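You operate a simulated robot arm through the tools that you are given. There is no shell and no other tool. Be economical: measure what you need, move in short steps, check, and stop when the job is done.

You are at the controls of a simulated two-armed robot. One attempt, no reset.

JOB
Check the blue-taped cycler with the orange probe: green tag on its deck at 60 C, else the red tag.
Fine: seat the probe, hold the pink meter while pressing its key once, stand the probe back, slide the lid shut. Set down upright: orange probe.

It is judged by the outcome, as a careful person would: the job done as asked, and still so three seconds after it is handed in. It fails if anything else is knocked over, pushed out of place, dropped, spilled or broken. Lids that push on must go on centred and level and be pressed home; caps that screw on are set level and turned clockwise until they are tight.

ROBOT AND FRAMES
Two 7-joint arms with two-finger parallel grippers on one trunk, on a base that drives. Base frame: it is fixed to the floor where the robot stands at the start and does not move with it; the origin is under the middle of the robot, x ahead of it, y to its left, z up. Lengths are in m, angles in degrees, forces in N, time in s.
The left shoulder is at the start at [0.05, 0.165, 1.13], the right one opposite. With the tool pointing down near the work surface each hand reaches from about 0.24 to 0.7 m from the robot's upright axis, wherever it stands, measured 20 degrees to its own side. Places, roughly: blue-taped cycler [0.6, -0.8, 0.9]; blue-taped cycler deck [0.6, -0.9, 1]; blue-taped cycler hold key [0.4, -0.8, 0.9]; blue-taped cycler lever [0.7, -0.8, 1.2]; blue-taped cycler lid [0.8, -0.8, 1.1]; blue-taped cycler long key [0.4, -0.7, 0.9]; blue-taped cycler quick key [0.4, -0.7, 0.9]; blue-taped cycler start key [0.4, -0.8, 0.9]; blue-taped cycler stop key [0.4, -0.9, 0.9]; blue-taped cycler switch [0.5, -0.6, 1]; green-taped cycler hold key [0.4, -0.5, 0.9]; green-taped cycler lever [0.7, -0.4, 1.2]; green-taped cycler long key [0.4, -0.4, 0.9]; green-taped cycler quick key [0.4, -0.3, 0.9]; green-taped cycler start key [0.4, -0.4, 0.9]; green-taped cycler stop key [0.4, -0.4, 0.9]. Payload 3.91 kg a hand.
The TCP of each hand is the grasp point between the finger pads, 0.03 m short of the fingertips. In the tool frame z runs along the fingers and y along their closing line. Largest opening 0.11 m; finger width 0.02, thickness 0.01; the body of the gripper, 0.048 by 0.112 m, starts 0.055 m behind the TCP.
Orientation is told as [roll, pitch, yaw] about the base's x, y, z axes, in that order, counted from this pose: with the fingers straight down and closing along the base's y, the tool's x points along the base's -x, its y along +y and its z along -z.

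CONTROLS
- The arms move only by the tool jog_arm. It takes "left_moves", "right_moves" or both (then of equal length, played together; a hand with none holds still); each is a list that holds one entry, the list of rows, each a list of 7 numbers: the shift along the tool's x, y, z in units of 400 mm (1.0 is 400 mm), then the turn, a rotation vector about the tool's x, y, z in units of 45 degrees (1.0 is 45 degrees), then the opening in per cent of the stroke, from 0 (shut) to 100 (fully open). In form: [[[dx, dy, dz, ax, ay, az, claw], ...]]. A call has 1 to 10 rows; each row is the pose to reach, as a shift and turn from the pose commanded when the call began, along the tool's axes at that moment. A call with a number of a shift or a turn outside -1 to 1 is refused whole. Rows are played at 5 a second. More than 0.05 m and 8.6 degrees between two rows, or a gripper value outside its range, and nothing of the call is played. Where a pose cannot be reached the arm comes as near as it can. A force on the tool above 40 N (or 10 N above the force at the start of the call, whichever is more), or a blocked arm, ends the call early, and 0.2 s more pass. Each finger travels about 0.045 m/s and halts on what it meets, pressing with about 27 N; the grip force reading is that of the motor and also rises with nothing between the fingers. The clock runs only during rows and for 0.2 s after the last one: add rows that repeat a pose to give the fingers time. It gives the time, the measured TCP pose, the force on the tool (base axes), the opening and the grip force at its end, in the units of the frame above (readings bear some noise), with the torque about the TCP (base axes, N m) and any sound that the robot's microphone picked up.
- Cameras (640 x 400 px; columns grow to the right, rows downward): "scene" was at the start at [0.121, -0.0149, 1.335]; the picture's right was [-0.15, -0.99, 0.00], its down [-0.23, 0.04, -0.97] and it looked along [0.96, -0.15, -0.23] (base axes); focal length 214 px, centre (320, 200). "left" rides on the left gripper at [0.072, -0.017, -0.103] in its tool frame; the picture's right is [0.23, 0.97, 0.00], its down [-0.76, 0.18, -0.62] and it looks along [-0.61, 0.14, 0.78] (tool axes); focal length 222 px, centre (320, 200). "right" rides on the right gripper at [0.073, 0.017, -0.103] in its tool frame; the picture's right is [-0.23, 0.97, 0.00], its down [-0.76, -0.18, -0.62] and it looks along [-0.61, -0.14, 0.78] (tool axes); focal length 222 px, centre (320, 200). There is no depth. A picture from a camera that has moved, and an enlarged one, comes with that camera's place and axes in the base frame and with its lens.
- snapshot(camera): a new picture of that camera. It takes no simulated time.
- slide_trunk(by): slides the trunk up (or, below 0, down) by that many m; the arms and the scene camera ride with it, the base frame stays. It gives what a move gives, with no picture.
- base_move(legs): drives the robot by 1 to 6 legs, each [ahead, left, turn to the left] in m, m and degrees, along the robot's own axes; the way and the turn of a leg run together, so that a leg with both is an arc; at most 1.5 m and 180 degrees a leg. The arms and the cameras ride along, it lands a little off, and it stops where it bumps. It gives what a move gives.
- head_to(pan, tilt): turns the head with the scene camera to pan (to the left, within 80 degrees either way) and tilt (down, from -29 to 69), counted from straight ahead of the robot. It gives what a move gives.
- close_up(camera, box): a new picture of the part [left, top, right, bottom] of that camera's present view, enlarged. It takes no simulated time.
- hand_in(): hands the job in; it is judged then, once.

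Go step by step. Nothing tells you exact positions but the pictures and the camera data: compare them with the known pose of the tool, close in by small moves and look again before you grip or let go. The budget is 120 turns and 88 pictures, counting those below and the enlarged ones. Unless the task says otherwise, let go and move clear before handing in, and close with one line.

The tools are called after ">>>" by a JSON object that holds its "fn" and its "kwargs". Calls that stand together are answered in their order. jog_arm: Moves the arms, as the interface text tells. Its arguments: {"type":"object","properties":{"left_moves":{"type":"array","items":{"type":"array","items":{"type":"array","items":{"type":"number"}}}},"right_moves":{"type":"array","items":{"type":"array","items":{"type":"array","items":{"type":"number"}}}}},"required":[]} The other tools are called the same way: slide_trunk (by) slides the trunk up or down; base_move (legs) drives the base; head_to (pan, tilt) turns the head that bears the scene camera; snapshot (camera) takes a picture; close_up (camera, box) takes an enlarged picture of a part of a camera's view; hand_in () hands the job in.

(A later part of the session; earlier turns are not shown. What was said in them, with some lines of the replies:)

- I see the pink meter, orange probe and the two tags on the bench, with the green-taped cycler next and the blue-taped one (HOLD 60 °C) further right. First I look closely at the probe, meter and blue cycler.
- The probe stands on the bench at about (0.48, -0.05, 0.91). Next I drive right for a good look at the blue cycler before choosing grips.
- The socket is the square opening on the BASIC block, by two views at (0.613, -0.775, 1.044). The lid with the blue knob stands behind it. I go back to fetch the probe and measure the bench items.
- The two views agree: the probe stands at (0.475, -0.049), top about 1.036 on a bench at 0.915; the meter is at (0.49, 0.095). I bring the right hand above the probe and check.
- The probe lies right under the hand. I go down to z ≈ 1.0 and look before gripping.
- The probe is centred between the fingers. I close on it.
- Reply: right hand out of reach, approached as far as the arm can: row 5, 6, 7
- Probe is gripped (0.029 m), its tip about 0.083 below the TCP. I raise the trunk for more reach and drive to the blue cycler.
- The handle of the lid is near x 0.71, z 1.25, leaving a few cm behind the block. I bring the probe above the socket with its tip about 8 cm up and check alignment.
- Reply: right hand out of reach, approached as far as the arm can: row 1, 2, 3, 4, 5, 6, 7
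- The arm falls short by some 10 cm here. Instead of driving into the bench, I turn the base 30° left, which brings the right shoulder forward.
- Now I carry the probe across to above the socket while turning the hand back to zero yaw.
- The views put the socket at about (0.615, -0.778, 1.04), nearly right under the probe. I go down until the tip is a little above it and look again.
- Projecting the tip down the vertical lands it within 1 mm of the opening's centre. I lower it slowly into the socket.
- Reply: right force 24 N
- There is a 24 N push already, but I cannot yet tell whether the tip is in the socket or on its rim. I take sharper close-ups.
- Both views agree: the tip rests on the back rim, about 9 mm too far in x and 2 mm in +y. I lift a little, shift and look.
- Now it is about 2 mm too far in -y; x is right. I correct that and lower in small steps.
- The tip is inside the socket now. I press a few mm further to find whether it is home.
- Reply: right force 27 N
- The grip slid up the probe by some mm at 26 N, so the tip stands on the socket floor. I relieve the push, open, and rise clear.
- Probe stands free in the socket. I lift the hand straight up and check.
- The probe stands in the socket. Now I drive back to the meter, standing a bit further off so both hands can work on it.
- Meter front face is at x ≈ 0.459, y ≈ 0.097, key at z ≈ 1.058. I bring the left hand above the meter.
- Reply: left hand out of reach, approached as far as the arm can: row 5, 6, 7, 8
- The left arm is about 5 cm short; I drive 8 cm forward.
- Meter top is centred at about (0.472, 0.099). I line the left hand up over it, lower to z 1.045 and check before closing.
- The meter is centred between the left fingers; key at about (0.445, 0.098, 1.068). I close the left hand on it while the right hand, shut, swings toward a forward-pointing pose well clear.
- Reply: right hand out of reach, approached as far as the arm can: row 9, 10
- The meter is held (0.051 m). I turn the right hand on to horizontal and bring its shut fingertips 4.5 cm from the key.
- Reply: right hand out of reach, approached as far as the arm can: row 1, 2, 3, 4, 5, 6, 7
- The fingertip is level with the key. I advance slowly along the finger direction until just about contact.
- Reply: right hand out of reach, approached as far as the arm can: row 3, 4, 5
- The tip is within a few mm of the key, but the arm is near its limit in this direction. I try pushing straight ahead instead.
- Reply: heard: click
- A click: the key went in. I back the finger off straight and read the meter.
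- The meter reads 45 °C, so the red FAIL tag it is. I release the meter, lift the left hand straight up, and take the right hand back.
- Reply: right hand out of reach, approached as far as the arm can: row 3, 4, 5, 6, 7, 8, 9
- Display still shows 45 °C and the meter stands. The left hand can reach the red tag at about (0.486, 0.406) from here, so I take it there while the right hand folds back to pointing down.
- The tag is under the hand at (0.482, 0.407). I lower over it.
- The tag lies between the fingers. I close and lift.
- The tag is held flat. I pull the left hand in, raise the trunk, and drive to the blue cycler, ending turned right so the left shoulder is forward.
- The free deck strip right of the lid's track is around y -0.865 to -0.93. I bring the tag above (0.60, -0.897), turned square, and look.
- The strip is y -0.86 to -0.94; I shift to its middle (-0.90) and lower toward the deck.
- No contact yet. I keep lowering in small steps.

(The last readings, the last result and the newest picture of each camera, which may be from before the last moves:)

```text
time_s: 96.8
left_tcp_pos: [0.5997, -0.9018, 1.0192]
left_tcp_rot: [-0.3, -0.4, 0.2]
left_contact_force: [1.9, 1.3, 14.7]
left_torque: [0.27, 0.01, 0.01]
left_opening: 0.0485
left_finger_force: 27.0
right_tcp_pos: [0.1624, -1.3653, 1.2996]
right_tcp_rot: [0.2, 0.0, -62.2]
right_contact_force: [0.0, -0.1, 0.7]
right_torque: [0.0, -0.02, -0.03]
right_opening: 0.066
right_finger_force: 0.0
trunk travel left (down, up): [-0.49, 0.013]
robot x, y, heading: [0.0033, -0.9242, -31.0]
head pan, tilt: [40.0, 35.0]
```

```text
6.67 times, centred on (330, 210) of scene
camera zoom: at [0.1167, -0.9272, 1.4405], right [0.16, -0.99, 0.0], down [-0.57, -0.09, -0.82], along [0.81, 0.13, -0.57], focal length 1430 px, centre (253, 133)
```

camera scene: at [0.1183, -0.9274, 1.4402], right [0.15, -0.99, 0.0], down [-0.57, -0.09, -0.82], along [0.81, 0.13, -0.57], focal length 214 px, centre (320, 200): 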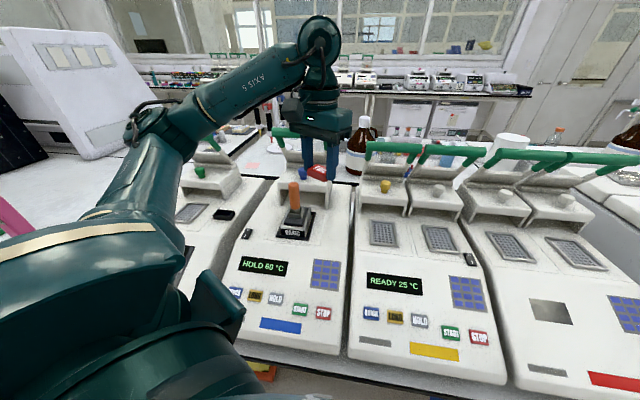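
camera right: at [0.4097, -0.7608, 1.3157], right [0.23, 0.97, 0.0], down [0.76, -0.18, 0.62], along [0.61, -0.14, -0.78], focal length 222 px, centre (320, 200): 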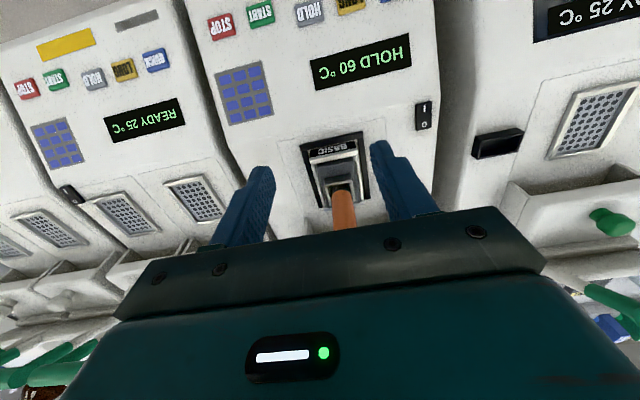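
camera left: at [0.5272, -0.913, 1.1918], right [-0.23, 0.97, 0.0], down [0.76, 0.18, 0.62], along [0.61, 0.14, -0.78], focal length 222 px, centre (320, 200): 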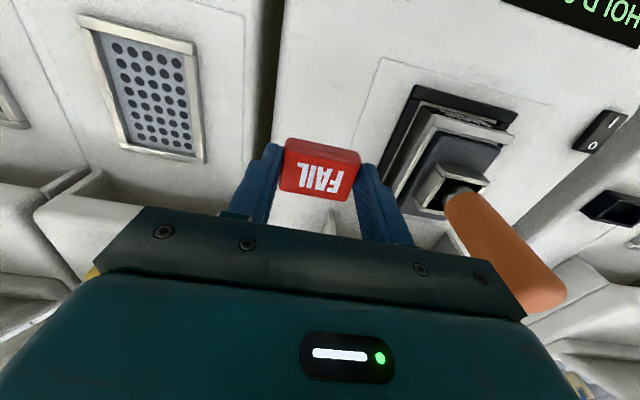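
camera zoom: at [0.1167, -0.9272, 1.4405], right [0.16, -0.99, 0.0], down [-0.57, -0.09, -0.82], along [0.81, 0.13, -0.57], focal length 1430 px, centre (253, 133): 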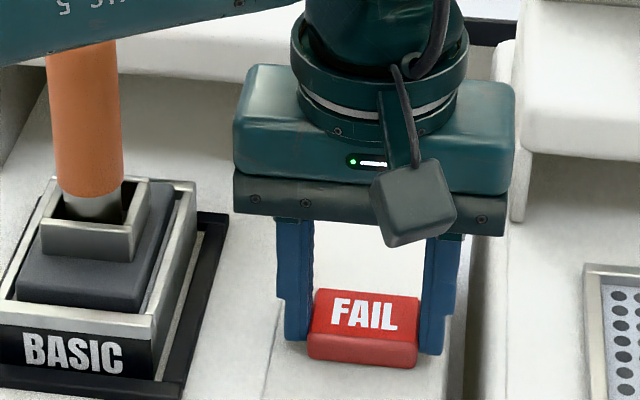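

The tag sits on the deck with light contact. I ease off, open, and lift away.

>>> {"fn": "jog_arm", "kwargs": {"left_moves": [[[0, 0, -0.008, 0, 0, 0, 0], [0, 0, -0.008, 0, 0, 0, 60], [0, 0, -0.008, 0, 0, 0, 70], [0, 0, -0.008, 0, 0, 0, 70], [0, 0, -0.008, 0, 0, 0, 70], [0, 0, -0.05, 0, 0, 0, 70], [0, 0, -0.15, 0, 0, 0, 70], [0, 0, -0.25, 0, 0, 0, 70], [0, 0, -0.36, 0, 0, 0, 70], [0, 0, -0.45, 0, 0, 0, 70]]]}}

>>> {"fn": "close_up", "kwargs": {"camera": "scene", "box": [250, 140, 390, 260]}}

>>> {"fn": "snapshot", "kwargs": {"camera": "left"}}

```text
time_s: 99.0
left_tcp_pos: [0.6001, -0.9016, 1.1973]
left_tcp_rot: [-0.2, 0.0, 0.0]
left_contact_force: [-0.3, 0.4, -0.2]
left_torque: [-0.03, 0.02, 0.02]
left_opening: 0.077
left_finger_force: 0.1
right_tcp_pos: [0.1628, -1.3656, 1.2981]
right_tcp_rot: [0.1, -0.1, -62.2]
right_contact_force: [0.2, 0.0, 0.5]
right_torque: [0.01, -0.01, 0.02]
right_opening: 0.066
right_finger_force: 0.1
trunk travel left (down, up): [-0.49, 0.013]
robot x, y, heading: [0.0084, -0.923, -31.0]
head pan, tilt: [40.0, 35.0]
```

```text
3.33 times, centred on (320, 200) of scene
camera zoom: at [0.1178, -0.9273, 1.4402], right [0.16, -0.99, 0.0], down [-0.57, -0.09, -0.82], along [0.81, 0.13, -0.57], focal length 715 px, centre (320, 200)
```

zoom: 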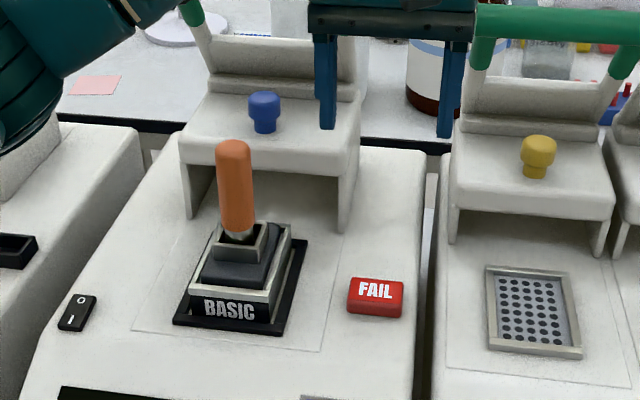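

```text
24 pictures are left
camera left: at [0.5274, -0.9191, 1.2997], right [-0.23, 0.97, 0.0], down [0.76, 0.18, 0.62], along [0.61, 0.14, -0.78], focal length 222 px, centre (320, 200)
```

left: 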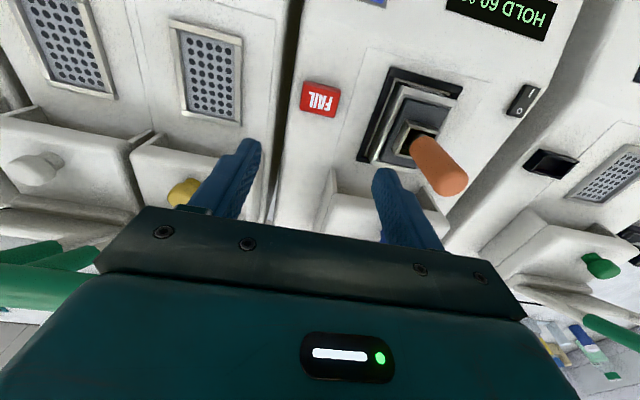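

Tag lies well, clear of the lid track. Next the left hand goes over the probe at (0.606, -0.778) and down around it.

>>> {"fn": "jog_arm", "kwargs": {"left_moves": [[[-0.005, 0.1, 0, 0, 0, 0, 70], [-0.01, 0.2, 0, 0, 0, 0, 70], [-0.013, 0.29, 0, 0, 0, 0, 70], [-0.013, 0.308, 0, 0, 0, 0, 70], [-0.013, 0.308, 0.05, 0, 0, 0, 70], [-0.013, 0.308, 0.12, 0, 0, 0, 70], [-0.013, 0.308, 0.19, 0, 0, 0, 70], [-0.013, 0.308, 0.256, 0, 0, 0, 70], [-0.013, 0.308, 0.256, 0, 0, 0, 70]]]}}

>>> {"fn": "close_up", "kwargs": {"camera": "scene", "box": [250, 140, 370, 240]}}

>>> {"fn": "close_up", "kwargs": {"camera": "left", "box": [200, 60, 440, 260]}}

```text
time_s: 101.0
left_tcp_pos: [0.6046, -0.778, 1.0949]
left_tcp_rot: [-0.2, -0.2, 0.2]
left_contact_force: [-0.5, -0.3, 0.0]
left_torque: [0.0, 0.01, 0.0]
left_opening: 0.0769
left_finger_force: 0.0
right_tcp_pos: [0.1639, -1.3662, 1.301]
right_tcp_rot: [0.0, 0.0, -62.2]
right_contact_force: [-0.4, 0.3, -0.2]
right_torque: [0.0, 0.04, 0.0]
right_opening: 0.0662
right_finger_force: 0.1
trunk travel left (down, up): [-0.49, 0.013]
robot x, y, heading: [0.0077, -0.9291, -31.3]
head pan, tilt: [40.0, 35.0]
```

```text
4.00 times, centred on (310, 190) of scene
camera zoom: at [0.1181, -0.9274, 1.4402], right [0.16, -0.99, 0.0], down [-0.57, -0.09, -0.82], along [0.81, 0.13, -0.57], focal length 858 px, centre (360, 240)
```

zoom: 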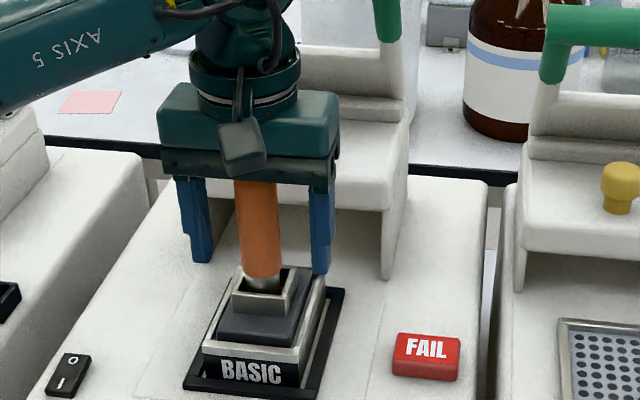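

```text
2.00 times, centred on (320, 160) of left
camera zoom: at [0.5318, -0.7955, 1.197], right [-0.23, 0.97, 0.0], down [0.76, 0.18, 0.62], along [0.61, 0.14, -0.78], focal length 444 px, centre (320, 280)
```

zoom: 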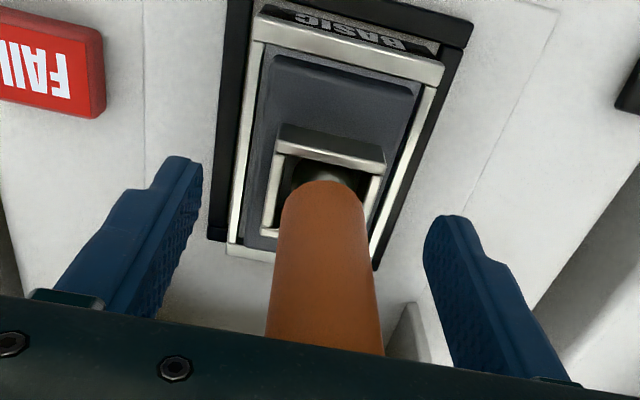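

The probe is between the fingers. I close, lift it straight out and pull back.

>>> {"fn": "jog_arm", "kwargs": {"left_moves": [[[0, 0, 0, 0, 0, 0, 20], [0, 0, 0, 0, 0, 0, 0], [0, 0, 0, 0, 0, 0, 0], [0, 0, 0, 0, 0, 0, 0], [0, 0, 0, 0, 0, 0, 0]]]}}

>>> {"fn": "jog_arm", "kwargs": {"left_moves": [[[0, 0, -0.03, 0, 0, 0, 0], [0, 0, -0.08, 0, 0, 0, 0], [0, 0, -0.16, 0, 0, 0, 0], [0, 0, -0.25, 0, 0, 0, 0], [0.04, 0, -0.28, 0, 0, 0, 0], [0.14, 0, -0.28, 0, 0, 0, 0], [0.25, 0, -0.28, 0, 0, 0, 0], [0.35, 0, -0.28, 0, 0, 0, 0]]]}}

>>> {"fn": "snapshot", "kwargs": {"camera": "scene"}}

```text
time_s: 102.2
left_tcp_pos: [0.6049, -0.7785, 1.0955]
left_tcp_rot: [-0.1, 0.0, 0.0]
left_contact_force: [-0.2, 0.7, -0.1]
left_torque: [0.01, 0.0, 0.02]
left_opening: 0.0286
left_finger_force: 27.5
right_tcp_pos: [0.1644, -1.3659, 1.2998]
right_tcp_rot: [0.0, -0.1, -62.2]
right_contact_force: [-0.3, -0.3, 0.5]
right_torque: [0.0, 0.02, -0.02]
right_opening: 0.0661
right_finger_force: 0.1
trunk travel left (down, up): [-0.49, 0.013]
robot x, y, heading: [0.0047, -0.9249, -31.2]
head pan, tilt: [40.0, 35.0]
```

```text
time_s: 104.0
left_tcp_pos: [0.4632, -0.7804, 1.2051]
left_tcp_rot: [-0.2, -0.1, 0.1]
left_contact_force: [-0.4, -0.2, -1.7]
left_torque: [-0.04, 0.05, -0.02]
left_opening: 0.0287
left_finger_force: 26.8
right_tcp_pos: [0.1631, -1.3655, 1.2991]
right_tcp_rot: [0.1, -0.1, -62.2]
right_contact_force: [0.0, 0.0, 0.2]
right_torque: [-0.02, 0.0, -0.01]
right_opening: 0.0659
right_finger_force: 0.1
trunk travel left (down, up): [-0.49, 0.013]
robot x, y, heading: [0.0061, -0.9251, -30.9]
head pan, tilt: [40.0, 35.0]
```

```text
21 pictures are left
camera scene: at [0.1176, -0.9272, 1.4402], right [0.15, -0.99, 0.0], down [-0.57, -0.09, -0.82], along [0.81, 0.13, -0.57], focal length 214 px, centre (320, 200)
```

scene: 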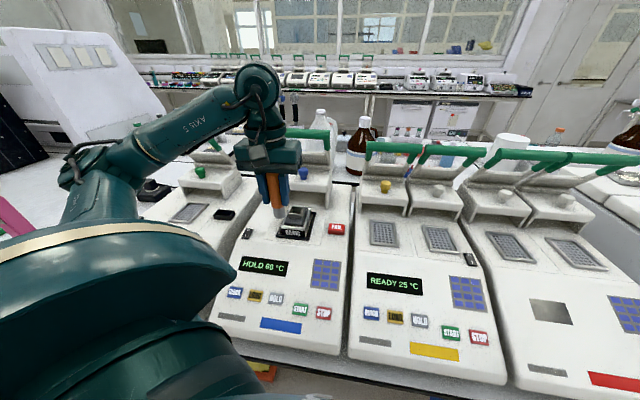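

The probe is out and held by the left hand. The lid's knob triangulates to (0.728, -0.774, 1.112) with the green bar above it, so I'll grip it with a tilted right hand. I reposition with the right shoulder forward.

>>> {"fn": "base_move", "kwargs": {"legs": [[-0.142, 0.237, 0], [0, 0, 62]]}}

>>> {"fn": "head_to", "kwargs": {"pan": -40, "tilt": 30}}

>>> {"fn": "snapshot", "kwargs": {"camera": "scene"}}

>>> {"fn": "snapshot", "kwargs": {"camera": "right"}}

```text
time_s: 109.4
left_tcp_pos: [0.0989, -0.1772, 1.2042]
left_tcp_rot: [-0.3, -0.1, 61.9]
left_contact_force: [-1.0, -0.7, -0.3]
left_torque: [-0.02, 0.01, -0.03]
left_opening: 0.0285
left_finger_force: 27.0
right_tcp_pos: [0.4712, -0.72, 1.3006]
right_tcp_rot: [0.2, -0.1, -0.5]
right_contact_force: [0.3, 0.6, 0.3]
right_torque: [0.01, -0.04, 0.0]
right_opening: 0.0658
right_finger_force: 0.1
trunk travel left (down, up): [-0.49, 0.013]
robot x, y, heading: [0.0073, -0.6501, 30.8]
head pan, tilt: [40.0, 35.0]
```

```text
time_s: 110.9
left_tcp_pos: [0.0981, -0.1766, 1.2044]
left_tcp_rot: [-0.2, -0.1, 61.8]
left_contact_force: [0.5, 0.3, -0.8]
left_torque: [0.0, -0.03, -0.03]
left_opening: 0.0284
left_finger_force: 27.3
right_tcp_pos: [0.4716, -0.72, 1.2996]
right_tcp_rot: [0.1, 0.0, -0.4]
right_contact_force: [0.5, 0.3, 0.0]
right_torque: [0.01, 0.02, 0.0]
right_opening: 0.0661
right_finger_force: 0.0
trunk travel left (down, up): [-0.49, 0.013]
robot x, y, heading: [0.0098, -0.6488, 30.5]
head pan, tilt: [-40.0, 30.0]
```

```text
20 pictures are left
camera scene: at [0.1231, -0.6497, 1.4479], right [-0.16, -0.99, 0.0], down [-0.49, 0.08, -0.87], along [0.85, -0.14, -0.5], focal length 214 px, centre (320, 200)
```

scene: 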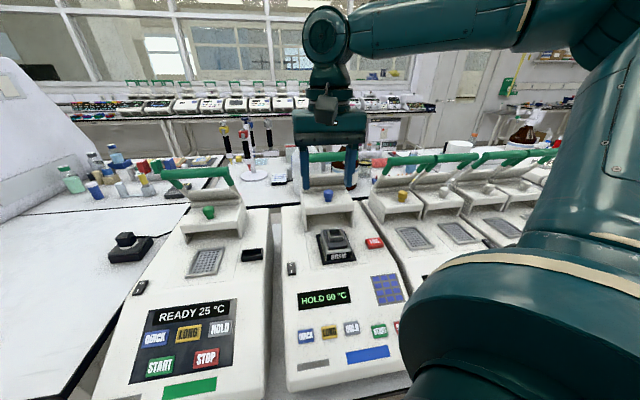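

```text
19 pictures are left
camera right: at [0.3992, -0.7031, 1.4042], right [0.24, 0.97, 0.0], down [0.76, -0.18, 0.62], along [0.61, -0.15, -0.78], focal length 222 px, centre (320, 200)
```

right: 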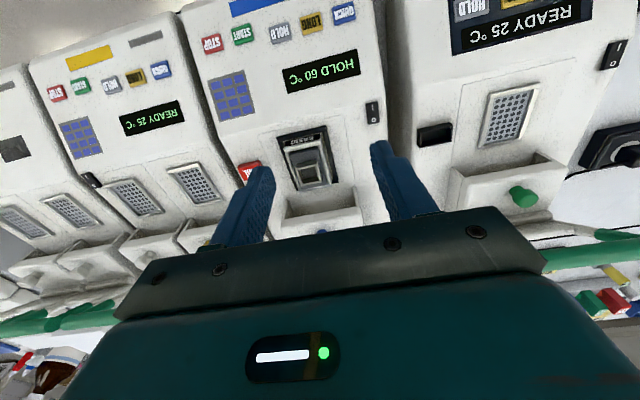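

Knob confirmed at about (0.728, -0.776, 1.110). I tilt the right hand 45° forward and bring it to a standoff in front of the knob, on a line passing below the bar.

>>> {"fn": "jog_arm", "kwargs": {"right_moves": [[[-0.048, -0.013, 0.031, 0, -0.1, 0, 60], [-0.096, -0.027, 0.062, 0, -0.2, 0, 60], [-0.144, -0.04, 0.093, 0, -0.3, 0, 60], [-0.192, -0.054, 0.124, 0, -0.4, 0, 60], [-0.24, -0.067, 0.155, 0, -0.5, 0, 60], [-0.288, -0.08, 0.186, 0, -0.6, 0, 60], [-0.336, -0.094, 0.217, 0, -0.7, 0, 60], [-0.384, -0.107, 0.248, 0, -0.8, 0, 60], [-0.432, -0.121, 0.279, 0, -0.9, 0, 60], [-0.48, -0.134, 0.31, 0, -1.0, 0, 60]]]}}

>>> {"fn": "close_up", "kwargs": {"camera": "scene", "box": [260, 130, 400, 250]}}

>>> {"fn": "snapshot", "kwargs": {"camera": "right"}}

```text
time_s: 113.1
left_tcp_pos: [0.0988, -0.178, 1.2054]
left_tcp_rot: [-0.2, -0.1, 61.8]
left_contact_force: [-0.8, -0.1, -1.5]
left_torque: [-0.04, 0.02, -0.02]
left_opening: 0.0288
left_finger_force: 26.9
right_tcp_pos: [0.6674, -0.7762, 1.1761]
right_tcp_rot: [0.1, -45.2, -0.6]
right_contact_force: [0.4, -0.3, -0.2]
right_torque: [0.0, -0.01, -0.01]
right_opening: 0.0662
right_finger_force: 0.0
trunk travel left (down, up): [-0.49, 0.013]
robot x, y, heading: [0.0072, -0.65, 30.6]
head pan, tilt: [-40.0, 30.0]
```

```text
3.33 times, centred on (330, 190) of scene
camera zoom: at [0.1236, -0.6499, 1.4479], right [-0.16, -0.99, 0.0], down [-0.49, 0.08, -0.87], along [0.85, -0.14, -0.5], focal length 715 px, centre (287, 233)
```

zoom: 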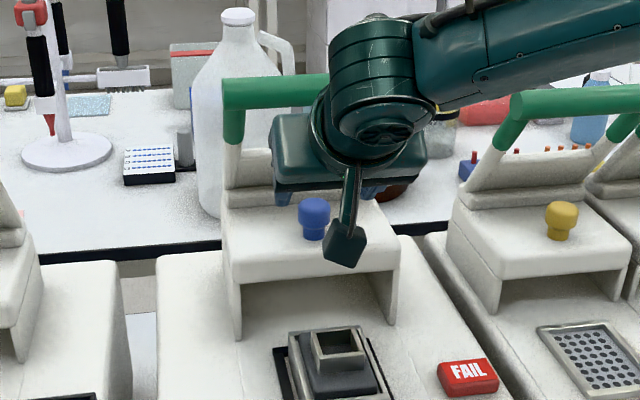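

```text
17 pictures are left
camera right: at [0.5422, -0.7584, 1.1988], right [0.17, 0.97, 0.16], down [0.09, -0.18, 0.98], along [0.98, -0.15, -0.12], focal length 222 px, centre (320, 200)
```

right: 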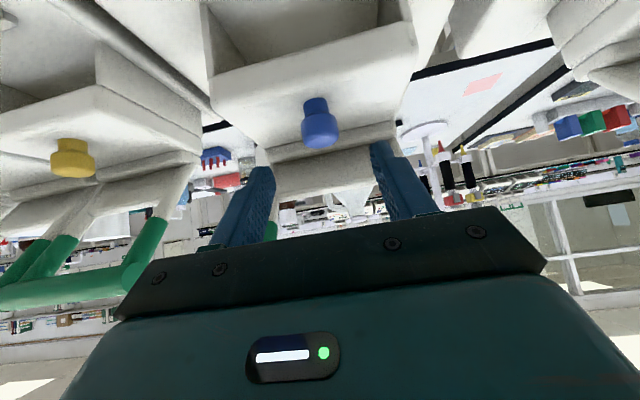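

The knob lines up with the gap between the fingers. I advance along the finger axis and check.

>>> {"fn": "jog_arm", "kwargs": {"right_moves": [[[0.002, 0, 0.04, 0, 0, 0, 60], [0.004, 0, 0.08, 0, 0, 0, 60], [0.006, 0, 0.12, 0, 0, 0, 60], [0.007, 0, 0.16, 0, 0, 0, 60], [0.007, 0, 0.19, 0, 0, 0, 60], [0.007, 0, 0.19, 0, 0, 0, 60]]]}}

>>> {"fn": "snapshot", "kwargs": {"camera": "right"}}

```text
time_s: 114.5
left_tcp_pos: [0.0985, -0.1776, 1.2052]
left_tcp_rot: [-0.2, -0.1, 61.7]
left_contact_force: [0.5, -0.2, -0.3]
left_torque: [-0.03, 0.0, 0.03]
left_opening: 0.0288
left_finger_force: 27.4
right_tcp_pos: [0.7147, -0.7754, 1.1185]
right_tcp_rot: [0.1, -45.1, -0.5]
right_contact_force: [-0.8, -0.3, -0.5]
right_torque: [0.07, 0.02, -0.01]
right_opening: 0.0662
right_finger_force: 0.1
trunk travel left (down, up): [-0.49, 0.013]
robot x, y, heading: [0.0084, -0.652, 30.5]
head pan, tilt: [-40.0, 30.0]
```

```text
16 pictures are left
camera right: at [0.5908, -0.7582, 1.1428], right [0.17, 0.97, 0.16], down [0.1, -0.18, 0.98], along [0.98, -0.15, -0.12], focal length 222 px, centre (320, 200)
```

right: 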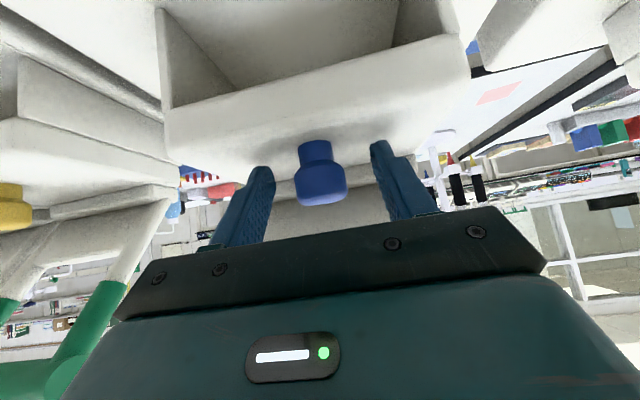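

Knob is centred between the fingers. I close on it and draw the lid forward 5 cm.

>>> {"fn": "jog_arm", "kwargs": {"right_moves": [[[0, 0, 0, 0, 0, 0, 20], [0, 0, 0, 0, 0, 0, 0], [0, 0, 0, 0, 0, 0, 0], [0, 0, 0, 0, 0, 0, 0], [0, 0, 0, 0, 0, 0, 0]]]}}

>>> {"fn": "jog_arm", "kwargs": {"right_moves": [[[0.009, 0, -0.009, 0, 0, 0, 0], [0.022, 0, -0.022, 0, 0, 0, 0], [0.044, 0, -0.044, 0, 0, 0, 0], [0.066, 0, -0.066, 0, 0, 0, 0], [0.0884, 0, -0.0884, 0, 0, 0, 0]]]}}

>>> {"fn": "close_up", "kwargs": {"camera": "scene", "box": [260, 130, 400, 250]}}

```text
time_s: 115.7
left_tcp_pos: [0.0984, -0.1779, 1.2048]
left_tcp_rot: [-0.1, -0.1, 61.8]
left_contact_force: [-0.2, 0.6, -1.0]
left_torque: [-0.04, 0.0, 0.01]
left_opening: 0.0286
left_finger_force: 27.1
right_tcp_pos: [0.7151, -0.7772, 1.12]
right_tcp_rot: [0.1, -45.3, -0.5]
right_contact_force: [0.4, -2.1, 0.7]
right_torque: [-0.98, 0.26, -0.25]
right_opening: 0.0316
right_finger_force: 44.7
trunk travel left (down, up): [-0.49, 0.013]
robot x, y, heading: [0.0071, -0.6512, 30.9]
head pan, tilt: [-40.0, 30.0]
```

```text
time_s: 116.9
left_tcp_pos: [0.0989, -0.1777, 1.2064]
left_tcp_rot: [-0.1, -0.1, 61.8]
left_contact_force: [0.3, 0.5, -0.1]
left_torque: [-0.01, 0.03, 0.01]
left_opening: 0.0286
left_finger_force: 26.6
right_tcp_pos: [0.6658, -0.7756, 1.1201]
right_tcp_rot: [-0.1, -45.0, -0.5]
right_contact_force: [1.4, -5.7, -2.0]
right_torque: [-1.36, -0.37, -0.06]
right_opening: 0.0313
right_finger_force: 45.0
trunk travel left (down, up): [-0.49, 0.013]
robot x, y, heading: [0.0095, -0.6456, 30.6]
head pan, tilt: [-40.0, 30.0]
```

```text
3.33 times, centred on (330, 190) of scene
camera zoom: at [0.1235, -0.6505, 1.4479], right [-0.16, -0.99, 0.0], down [-0.49, 0.08, -0.87], along [0.85, -0.14, -0.5], focal length 715 px, centre (287, 233)
```

zoom: 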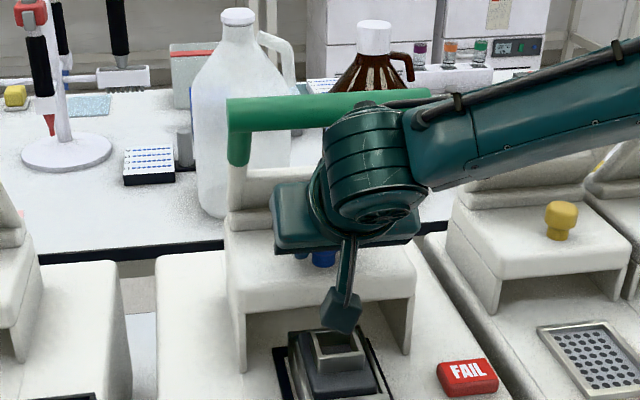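

The lid slides freely with its bar. I continue toward the end stop, watching the force.

>>> {"fn": "jog_arm", "kwargs": {"right_moves": [[[0.02, 0, -0.02, 0, 0, 0, 0], [0.04, 0, -0.04, 0, 0, 0, 0], [0.06, 0, -0.06, 0, 0, 0, 0], [0.08, 0, -0.08, 0, 0, 0, 0], [0.1, 0, -0.1, 0, 0, 0, 0]]]}}

>>> {"fn": "close_up", "kwargs": {"camera": "scene", "box": [260, 130, 400, 250]}}

```text
time_s: 118.1
left_tcp_pos: [0.0989, -0.179, 1.2071]
left_tcp_rot: [-0.1, -0.1, 61.8]
left_contact_force: [-0.7, -0.4, -1.1]
left_torque: [0.01, 0.01, 0.02]
left_opening: 0.0287
left_finger_force: 27.3
right_tcp_pos: [0.6085, -0.7763, 1.1205]
right_tcp_rot: [0.1, -45.1, -0.6]
right_contact_force: [1.7, -16.0, 1.3]
right_torque: [-1.1, -0.72, -0.11]
right_opening: 0.0314
right_finger_force: 45.0
trunk travel left (down, up): [-0.49, 0.013]
robot x, y, heading: [0.0113, -0.6481, 30.6]
head pan, tilt: [-40.0, 30.0]
```

```text
3.33 times, centred on (330, 190) of scene
camera zoom: at [0.123, -0.6521, 1.4479], right [-0.16, -0.99, 0.0], down [-0.49, 0.08, -0.87], along [0.85, -0.14, -0.5], focal length 715 px, centre (287, 233)
```

zoom: 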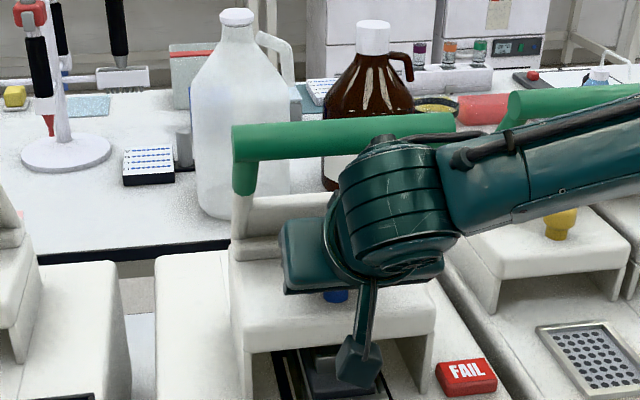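

It keeps sliding; a sideways load of 16 N shows the hand is about a mm off track, so I correct and go on.

>>> {"fn": "jog_arm", "kwargs": {"right_moves": [[[0.01, -0.004, -0.01, 0, 0, 0, 0], [0.025, -0.006, -0.025, 0, 0, 0, 0], [0.04, -0.006, -0.04, 0, 0, 0, 0], [0.055, -0.006, -0.055, 0, 0, 0, 0], [0.07, -0.006, -0.07, 0, 0, 0, 0], [0.07, -0.006, -0.07, 0, 0, 0, 0]]]}}

>>> {"fn": "snapshot", "kwargs": {"camera": "scene"}}

```text
time_s: 119.5
left_tcp_pos: [0.0985, -0.1769, 1.2047]
left_tcp_rot: [-0.2, -0.1, 61.8]
left_contact_force: [0.0, -0.9, -0.1]
left_torque: [-0.02, 0.03, -0.02]
left_opening: 0.0287
left_finger_force: 27.3
right_tcp_pos: [0.568, -0.7754, 1.1193]
right_tcp_rot: [0.3, -45.1, -0.4]
right_contact_force: [-2.9, 0.6, -5.7]
right_torque: [-1.1, -1.03, 0.38]
right_opening: 0.0315
right_finger_force: 44.8
trunk travel left (down, up): [-0.49, 0.013]
robot x, y, heading: [0.0091, -0.6447, 30.5]
head pan, tilt: [-40.0, 30.0]
```

```text
13 pictures are left
camera scene: at [0.1228, -0.6496, 1.4479], right [-0.16, -0.99, 0.0], down [-0.49, 0.08, -0.87], along [0.85, -0.14, -0.5], focal length 214 px, centre (320, 200)
```

scene: 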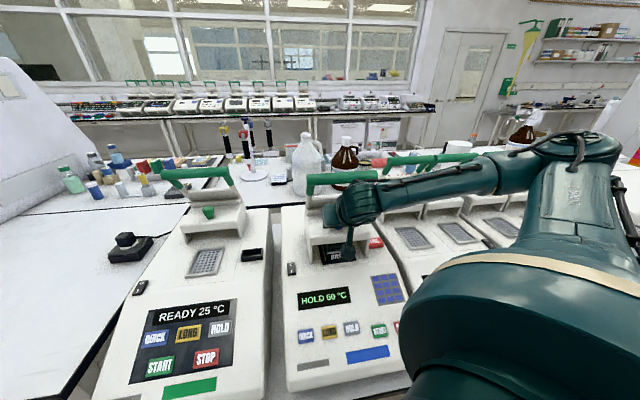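

Travelled 0.147 m, still moving easily. I pull on for the stop.

>>> {"fn": "jog_arm", "kwargs": {"right_moves": [[[0.012, 0, -0.012, 0, 0, 0, 0], [0.024, 0, -0.024, 0, 0, 0, 0], [0.036, 0, -0.036, 0, 0, 0, 0], [0.048, 0, -0.048, 0, 0, 0, 0], [0.06, 0, -0.06, 0, 0, 0, 0], [0.06, 0, -0.06, 0, 0, 0, 0]]]}}

>>> {"fn": "close_up", "kwargs": {"camera": "scene", "box": [270, 140, 410, 290]}}

```text
time_s: 120.2
left_tcp_pos: [0.1026, -0.1772, 1.2037]
left_tcp_rot: [0.0, 0.1, 61.9]
left_contact_force: [0.1, 0.0, -0.8]
left_torque: [0.02, 0.05, 0.0]
left_opening: 0.0287
left_finger_force: 27.5
right_tcp_pos: [0.5643, -0.7764, 1.1187]
right_tcp_rot: [0.0, -45.5, -0.8]
right_contact_force: [23.1, 8.2, -15.6]
right_torque: [-0.98, 0.06, -0.31]
right_opening: 0.0313
right_finger_force: 45.4
trunk travel left (down, up): [-0.49, 0.013]
robot x, y, heading: [0.0081, -0.6475, 30.4]
head pan, tilt: [-40.0, 30.0]
stopped in row 3 (right hand): the force on the tool passed its limit at 41 N (the readings are from after the stop); the commanded pose is now the measured one
```

```text
2.67 times, centred on (340, 215) of scene
camera zoom: at [0.129, -0.6478, 1.4471], right [-0.16, -0.99, 0.0], down [-0.5, 0.08, -0.86], along [0.85, -0.14, -0.5], focal length 572 px, centre (267, 160)
```

zoom: 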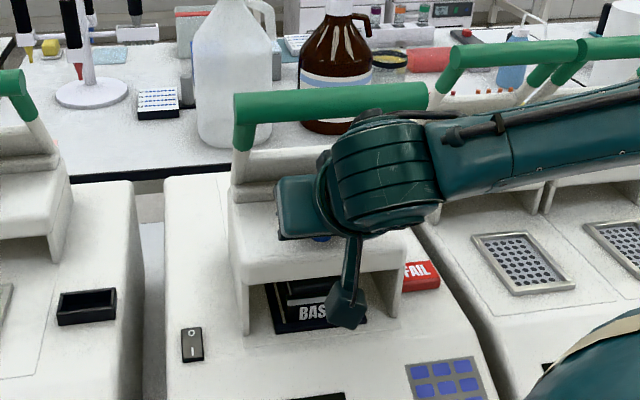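

End stop at 41 N: the lid is shut over the block. I release the knob and back out along the finger axis.

>>> {"fn": "jog_arm", "kwargs": {"right_moves": [[[-0.003, 0, 0.003, 0, 0, 0, 30], [-0.003, 0, 0.003, 0, 0, 0, 60], [-0.003, 0, 0.003, 0, 0, 0, 60], [-0.003, 0, 0.003, 0, 0, 0, 60], [0, 0, -0.06, 0, 0, 0, 60], [0, 0, -0.14, 0, 0, 0, 60], [0, 0, -0.24, 0, 0, 0, 60], [0, 0, -0.34, 0, 0, 0, 60], [0, 0, -0.4, 0, 0, 0, 60]]]}}

>>> {"fn": "snapshot", "kwargs": {"camera": "scene"}}

```text
time_s: 122.2
left_tcp_pos: [0.0993, -0.1767, 1.2047]
left_tcp_rot: [-0.2, -0.1, 61.7]
left_contact_force: [-0.1, 0.0, -1.5]
left_torque: [0.01, 0.0, 0.0]
left_opening: 0.0284
left_finger_force: 27.1
right_tcp_pos: [0.4896, -0.7625, 1.2564]
right_tcp_rot: [0.3, -45.8, -0.9]
right_contact_force: [-0.1, 0.2, 0.8]
right_torque: [0.0, -0.01, 0.02]
right_opening: 0.0657
right_finger_force: 0.0
right hand out of reach, approached as far as the arm can: row 6, 7, 8, 9
trunk travel left (down, up): [-0.49, 0.013]
robot x, y, heading: [0.0088, -0.6449, 30.8]
head pan, tilt: [-40.0, 30.0]
```

```text
11 pictures are left
camera scene: at [0.1236, -0.6495, 1.4479], right [-0.16, -0.99, 0.0], down [-0.49, 0.08, -0.87], along [0.85, -0.14, -0.5], focal length 214 px, centre (320, 200)
```

scene: 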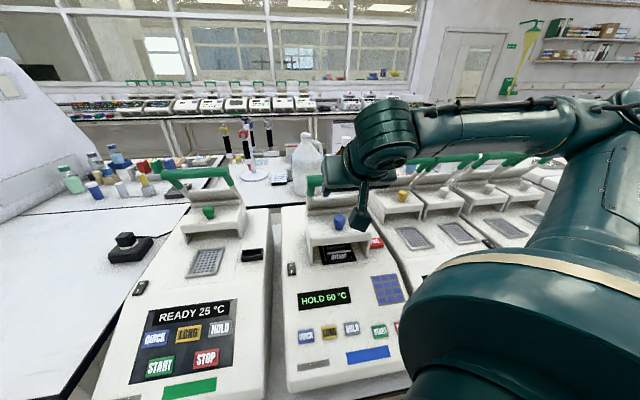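

Lid is shut and the FAIL tag undisturbed. I back away, turn square and drive to stand the probe back at (0.475, -0.048).

>>> {"fn": "base_move", "kwargs": {"legs": [[-0.086, 0.0515, 0], [0, 0, -31], [0.09, 0.445, 0]]}}

>>> {"fn": "head_to", "kwargs": {"pan": 0, "tilt": 40}}

>>> {"fn": "snapshot", "kwargs": {"camera": "scene"}}

```text
time_s: 128.9
left_tcp_pos: [0.3272, 0.1463, 1.2031]
left_tcp_rot: [-0.3, -0.1, 30.5]
left_contact_force: [0.2, -0.4, -0.4]
left_torque: [0.01, -0.02, -0.01]
left_opening: 0.0287
left_finger_force: 26.9
right_tcp_pos: [0.3561, -0.5566, 1.2568]
right_tcp_rot: [0.2, -45.7, -32.3]
right_contact_force: [-0.2, 0.0, 0.4]
right_torque: [0.04, -0.01, 0.03]
right_opening: 0.066
right_finger_force: 0.0
trunk travel left (down, up): [-0.49, 0.013]
robot x, y, heading: [0.007, -0.2088, -0.4]
head pan, tilt: [-40.0, 30.0]
```

```text
time_s: 130.0
left_tcp_pos: [0.3271, 0.1449, 1.2047]
left_tcp_rot: [-0.2, -0.1, 30.5]
left_contact_force: [-0.3, 0.0, -0.6]
left_torque: [0.03, -0.01, 0.03]
left_opening: 0.0286
left_finger_force: 27.1
right_tcp_pos: [0.3563, -0.5562, 1.2579]
right_tcp_rot: [0.2, -45.9, -32.1]
right_contact_force: [0.0, -0.4, 0.6]
right_torque: [0.02, -0.03, 0.0]
right_opening: 0.0659
right_finger_force: 0.1
trunk travel left (down, up): [-0.49, 0.013]
robot x, y, heading: [0.0091, -0.2102, -0.5]
head pan, tilt: [0.0, 40.0]
```

```text
10 pictures are left
camera scene: at [0.1187, -0.2125, 1.4326], right [-0.01, -1.0, 0.0], down [-0.64, 0.01, -0.77], along [0.77, -0.01, -0.64], focal length 214 px, centre (320, 200)
```

scene: 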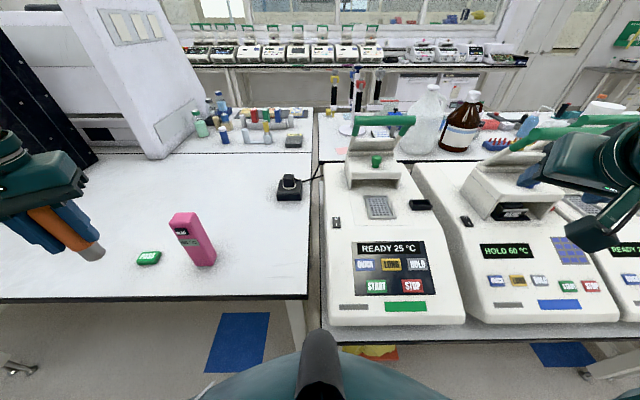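

The spot is clear. I swing the probe around in front of the meter to above its original place, turning the hand square.

>>> {"fn": "jog_arm", "kwargs": {"left_moves": [[[0.049, -0.083, 0, 0, 0, 0.068, 0], [0.098, -0.166, 0, 0, 0, 0.136, 0], [0.147, -0.25, 0, 0, 0, 0.203, 0], [0.196, -0.333, 0, 0, 0, 0.271, 0], [0.245, -0.416, 0, 0, 0, 0.339, 0], [0.181, -0.4535, 0.03, 0, 0, 0.407, 0], [0.117, -0.491, 0.06, 0, 0, 0.475, 0], [0.054, -0.5285, 0.09, 0, 0, 0.542, 0], [-0.01, -0.566, 0.12, 0, 0, 0.61, 0], [-0.074, -0.6035, 0.15, 0, 0, 0.678, 0]]]}}

>>> {"fn": "close_up", "kwargs": {"camera": "scene", "box": [160, 130, 340, 280]}}

```text
time_s: 132.2
left_tcp_pos: [0.4769, -0.0447, 1.1455]
left_tcp_rot: [-0.1, -0.2, -0.3]
left_contact_force: [0.3, 0.5, -0.3]
left_torque: [-0.03, 0.03, -0.01]
left_opening: 0.0283
left_finger_force: 27.1
right_tcp_pos: [0.3563, -0.5554, 1.2565]
right_tcp_rot: [0.2, -45.8, -32.3]
right_contact_force: [0.0, 0.2, -0.5]
right_torque: [0.02, 0.0, -0.01]
right_opening: 0.0662
right_finger_force: 0.0
trunk travel left (down, up): [-0.49, 0.013]
robot x, y, heading: [0.0054, -0.2071, -0.6]
head pan, tilt: [0.0, 40.0]
```

```text
2.67 times, centred on (250, 205) of scene
camera zoom: at [0.1193, -0.2125, 1.4325], right [-0.01, -1.0, 0.0], down [-0.64, 0.01, -0.77], along [0.77, -0.01, -0.64], focal length 572 px, centre (507, 187)
```

zoom: 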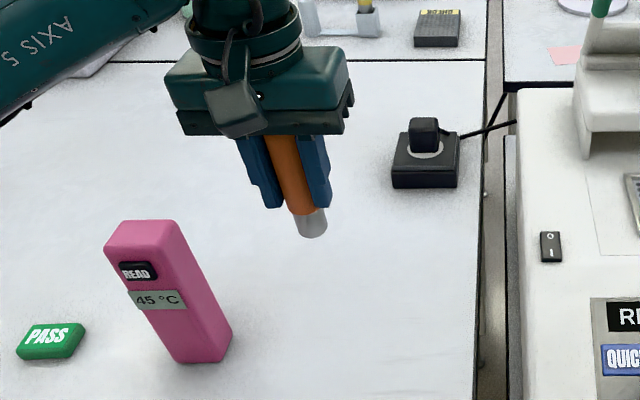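

Probe hangs over its old spot. I lower it to just above the bench.

>>> {"fn": "jog_arm", "kwargs": {"left_moves": [[[0.004, -0.006, 0.08, 0, 0, 0, 0], [0.004, -0.006, 0.16, 0, 0, 0, 0], [0.004, -0.006, 0.24, 0, 0, 0, 0], [0.004, -0.006, 0.31, 0, 0, 0, 0], [0.004, -0.006, 0.335, 0, 0, 0, 0], [0.004, -0.006, 0.335, 0, 0, 0, 0]]]}}

>>> {"fn": "jog_arm", "kwargs": {"left_moves": [[[0, 0, 0.007, 0, 0, 0, 0], [0, 0, 0.014, 0, 0, 0, 0], [0, 0, 0.021, 0, 0, 0, 0], [0, 0, 0.021, 0, 0, 0, 0]]]}}

```text
time_s: 133.6
left_tcp_pos: [0.4732, -0.0476, 1.0119]
left_tcp_rot: [-0.1, -0.1, 0.0]
left_contact_force: [0.2, 0.1, -0.2]
left_torque: [-0.01, 0.04, 0.01]
left_opening: 0.0284
left_finger_force: 26.4
right_tcp_pos: [0.357, -0.5562, 1.2562]
right_tcp_rot: [0.2, -45.9, -32.3]
right_contact_force: [0.4, -0.2, -0.2]
right_torque: [0.01, 0.03, 0.01]
right_opening: 0.0658
right_finger_force: 0.1
trunk travel left (down, up): [-0.49, 0.013]
robot x, y, heading: [0.0051, -0.2128, -0.6]
head pan, tilt: [0.0, 40.0]
```

```text
time_s: 134.6
left_tcp_pos: [0.474, -0.0495, 1.0045]
left_tcp_rot: [-0.1, -0.2, -0.1]
left_contact_force: [0.0, 0.6, -0.6]
left_torque: [0.0, 0.0, 0.0]
left_opening: 0.0287
left_finger_force: 26.6
right_tcp_pos: [0.3569, -0.5552, 1.2564]
right_tcp_rot: [0.3, -45.8, -32.2]
right_contact_force: [-0.2, 0.5, -0.8]
right_torque: [0.03, 0.06, 0.02]
right_opening: 0.0661
right_finger_force: 0.0
trunk travel left (down, up): [-0.49, 0.013]
robot x, y, heading: [0.0029, -0.2116, -0.8]
head pan, tilt: [0.0, 40.0]
```

No contact yet; I continue in small steps until the bench pushes back.

>>> {"fn": "jog_arm", "kwargs": {"left_moves": [[[0, 0, 0.006, 0, 0, 0, 0], [0, 0, 0.012, 0, 0, 0, 0], [0, 0, 0.015, 0, 0, 0, 0], [0, 0, 0.015, 0, 0, 0, 0]]]}}

>>> {"fn": "close_up", "kwargs": {"camera": "scene", "box": [220, 160, 300, 230]}}

```text
time_s: 135.6
left_tcp_pos: [0.4737, -0.0493, 0.9971]
left_tcp_rot: [-0.1, -0.2, 0.0]
left_contact_force: [-0.4, 0.2, -1.4]
left_torque: [-0.02, -0.02, 0.0]
left_opening: 0.0286
left_finger_force: 27.0
right_tcp_pos: [0.3573, -0.5563, 1.2567]
right_tcp_rot: [0.2, -45.8, -32.2]
right_contact_force: [0.3, 0.0, 1.3]
right_torque: [-0.04, -0.01, 0.03]
right_opening: 0.0661
right_finger_force: 0.1
trunk travel left (down, up): [-0.49, 0.013]
robot x, y, heading: [0.0042, -0.2165, -0.7]
head pan, tilt: [0.0, 40.0]
```

```text
5.71 times, centred on (260, 195) of scene
camera zoom: at [0.1187, -0.2125, 1.4326], right [-0.01, -1.0, 0.0], down [-0.64, 0.01, -0.77], along [0.77, -0.01, -0.64], focal length 1226 px, centre (663, 229)
```

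zoom: 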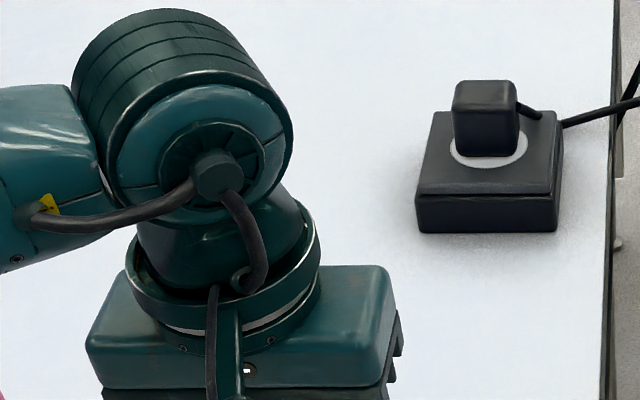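

Still free. I go lower in the same way and look at the tip.

>>> {"fn": "jog_arm", "kwargs": {"left_moves": [[[0, 0, 0.006, 0, 0, 0, 0], [0, 0, 0.011, 0, 0, 0, 0], [0, 0, 0.015, 0, 0, 0, 0], [0, 0, 0.015, 0, 0, 0, 0]]]}}

>>> {"fn": "close_up", "kwargs": {"camera": "scene", "box": [200, 200, 290, 270]}}

```text
time_s: 136.6
left_tcp_pos: [0.4738, -0.0486, 0.9903]
left_tcp_rot: [0.0, -0.2, 0.0]
left_contact_force: [-0.6, 0.3, -0.6]
left_torque: [0.0, 0.05, 0.0]
left_opening: 0.0284
left_finger_force: 27.3
right_tcp_pos: [0.3569, -0.5579, 1.2562]
right_tcp_rot: [0.2, -45.8, -32.2]
right_contact_force: [-0.5, -0.1, -0.3]
right_torque: [-0.03, 0.0, 0.02]
right_opening: 0.066
right_finger_force: 0.1
trunk travel left (down, up): [-0.49, 0.013]
robot x, y, heading: [0.0061, -0.2085, -0.7]
head pan, tilt: [0.0, 40.0]
```

```text
5.71 times, centred on (245, 235) of scene
camera zoom: at [0.1187, -0.2125, 1.4326], right [-0.01, -1.0, 0.0], down [-0.64, 0.01, -0.77], along [0.77, -0.01, -0.64], focal length 1226 px, centre (749, 0)
```

zoom: 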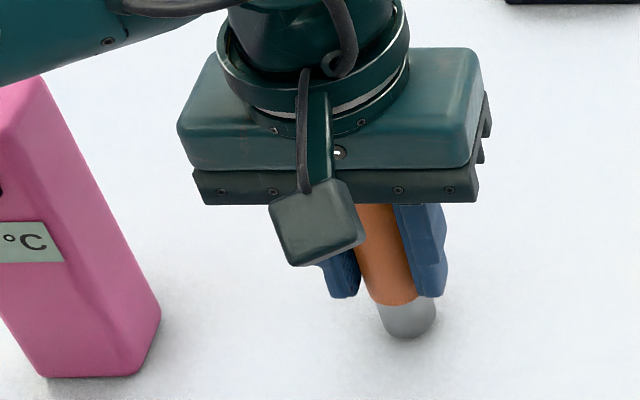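

The tip is still about a cm or two above the bench. I continue down in small steps.

>>> {"fn": "jog_arm", "kwargs": {"left_moves": [[[0, 0, 0.006, 0, 0, 0, 0], [0, 0, 0.012, 0, 0, 0, 0], [0, 0, 0.018, 0, 0, 0, 0], [0, 0, 0.018, 0, 0, 0, 0]]]}}

```text
time_s: 137.6
left_tcp_pos: [0.474, -0.0495, 0.9878]
left_tcp_rot: [-0.2, -0.7, -0.1]
left_contact_force: [-2.2, 2.7, 23.5]
left_torque: [0.25, 0.04, -0.01]
left_opening: 0.0284
left_finger_force: 27.2
right_tcp_pos: [0.3539, -0.5584, 1.2565]
right_tcp_rot: [0.3, -45.9, -32.3]
right_contact_force: [-0.5, -0.1, -0.1]
right_torque: [-0.02, 0.01, 0.03]
right_opening: 0.0661
right_finger_force: 0.0
trunk travel left (down, up): [-0.49, 0.013]
robot x, y, heading: [0.0032, -0.2118, -0.4]
head pan, tilt: [0.0, 40.0]
```

The tip stands on the bench (23 N). I ease off, open, pause, and lift straight up.

>>> {"fn": "jog_arm", "kwargs": {"left_moves": [[[0, 0, -0.012, 0, 0, 0, 0], [0, 0, -0.012, 0, 0, 0, 0], [0, 0, -0.012, 0, 0, 0, 40], [0, 0, -0.012, 0, 0, 0, 60], [0, 0, -0.012, 0, 0, 0, 70], [0, 0, -0.012, 0, 0, 0, 70], [0, 0, -0.012, 0, 0, 0, 70]]]}}

>>> {"fn": "close_up", "kwargs": {"camera": "scene", "box": [200, 200, 290, 270]}}

```text
time_s: 139.2
left_tcp_pos: [0.4739, -0.0478, 0.9891]
left_tcp_rot: [-0.1, -0.2, -0.1]
left_contact_force: [0.0, 0.2, -0.4]
left_torque: [0.04, -0.03, 0.02]
left_opening: 0.077
left_finger_force: 0.2
right_tcp_pos: [0.3574, -0.5563, 1.256]
right_tcp_rot: [0.2, -45.8, -32.2]
right_contact_force: [-0.8, 0.7, 0.0]
right_torque: [0.01, 0.02, 0.0]
right_opening: 0.066
right_finger_force: 0.0
trunk travel left (down, up): [-0.49, 0.013]
robot x, y, heading: [0.0036, -0.2089, -0.8]
head pan, tilt: [0.0, 40.0]
```

```text
5.71 times, centred on (245, 235) of scene
camera zoom: at [0.1186, -0.2125, 1.4326], right [-0.01, -1.0, 0.0], down [-0.64, 0.01, -0.77], along [0.77, -0.01, -0.64], focal length 1226 px, centre (749, 0)
```

zoom: 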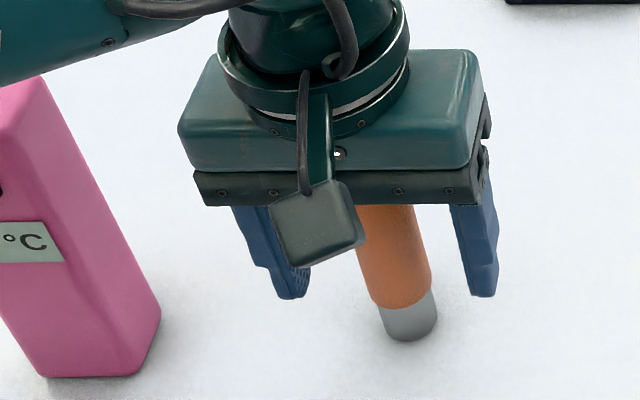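

The probe stands by itself. I lift the hand straight up and check.

>>> {"fn": "jog_arm", "kwargs": {"left_moves": [[[0, 0, -0.05, 0, 0, 0, 70], [0, 0, -0.15, 0, 0, 0, 70], [0, 0, -0.25, 0, 0, 0, 70], [0, 0, -0.35, 0, 0, 0, 70], [0, 0, -0.45, 0, 0, 0, 70], [0, 0, -0.5, 0, 0, 0, 70], [0, 0, -0.5, 0, 0, 0, 70]]]}}

>>> {"fn": "close_up", "kwargs": {"camera": "scene", "box": [120, 150, 320, 290]}}

>>> {"fn": "head_to", "kwargs": {"pan": -45, "tilt": 28}}

>>> {"fn": "snapshot", "kwargs": {"camera": "scene"}}

```text
time_s: 140.8
left_tcp_pos: [0.4729, -0.049, 1.1885]
left_tcp_rot: [-0.1, -0.1, -0.1]
left_contact_force: [0.0, 0.0, -0.4]
left_torque: [0.02, -0.02, 0.0]
left_opening: 0.0767
left_finger_force: 0.0
right_tcp_pos: [0.3563, -0.5561, 1.2569]
right_tcp_rot: [0.2, -45.9, -32.2]
right_contact_force: [0.2, 0.7, -0.6]
right_torque: [0.02, -0.02, 0.0]
right_opening: 0.066
right_finger_force: 0.1
trunk travel left (down, up): [-0.49, 0.013]
robot x, y, heading: [0.0053, -0.2121, -0.9]
head pan, tilt: [0.0, 40.0]
```

```text
2.86 times, centred on (220, 220) of scene
camera zoom: at [0.1186, -0.2124, 1.4326], right [-0.01, -1.0, 0.0], down [-0.64, 0.01, -0.77], along [0.77, -0.01, -0.64], focal length 613 px, centre (606, 143)
```

zoom: 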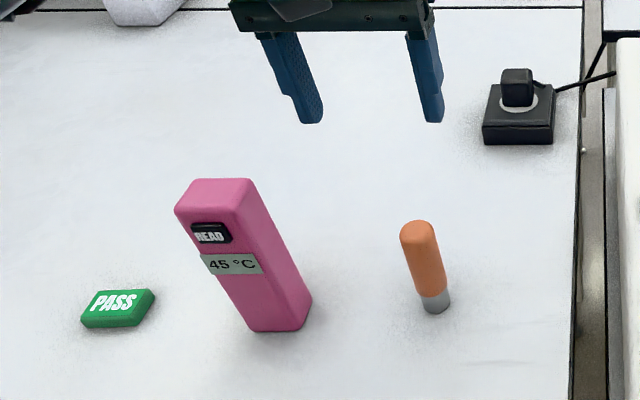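

```text
time_s: 141.9
left_tcp_pos: [0.4724, -0.0489, 1.1889]
left_tcp_rot: [0.0, -0.3, 0.0]
left_contact_force: [0.0, -0.3, -0.4]
left_torque: [-0.05, 0.03, -0.01]
left_opening: 0.0772
left_finger_force: 0.0
right_tcp_pos: [0.3565, -0.5565, 1.2566]
right_tcp_rot: [0.2, -45.8, -32.2]
right_contact_force: [-0.5, -0.8, 0.3]
right_torque: [-0.03, -0.02, 0.01]
right_opening: 0.066
right_finger_force: 0.1
trunk travel left (down, up): [-0.49, 0.013]
robot x, y, heading: [0.0066, -0.2104, -0.7]
head pan, tilt: [-45.0, 28.0]
```

```text
4 pictures are left
camera scene: at [0.0974, -0.2767, 1.4511], right [-0.72, -0.7, 0.0], down [-0.33, 0.34, -0.88], along [0.62, -0.63, -0.47], focal length 214 px, centre (320, 200)
```

scene: 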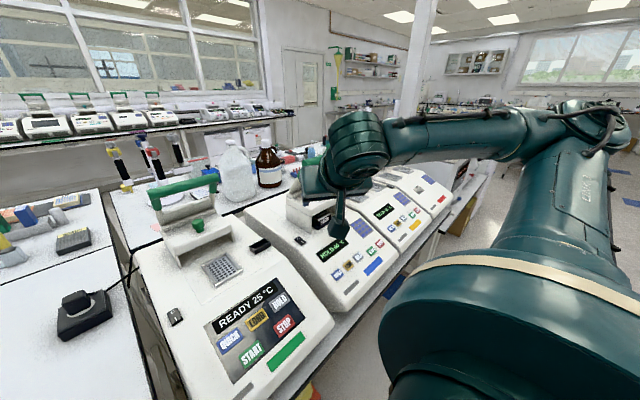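

The probe stands upright in its place, the meter stands with 45 °C showing, the lid is shut and the red tag lies on the deck; both hands are clear. I hand in.

>>> {"fn": "hand_in", "kwargs": {}}

```text
The job is handed in.
```

The job is handed in. The blue-taped cycler read 45 °C on the meter instead of 60 °C, so the red FAIL tag is on its deck. The lid is slid shut to its stop, and the orange probe stands upright back in its original spot.
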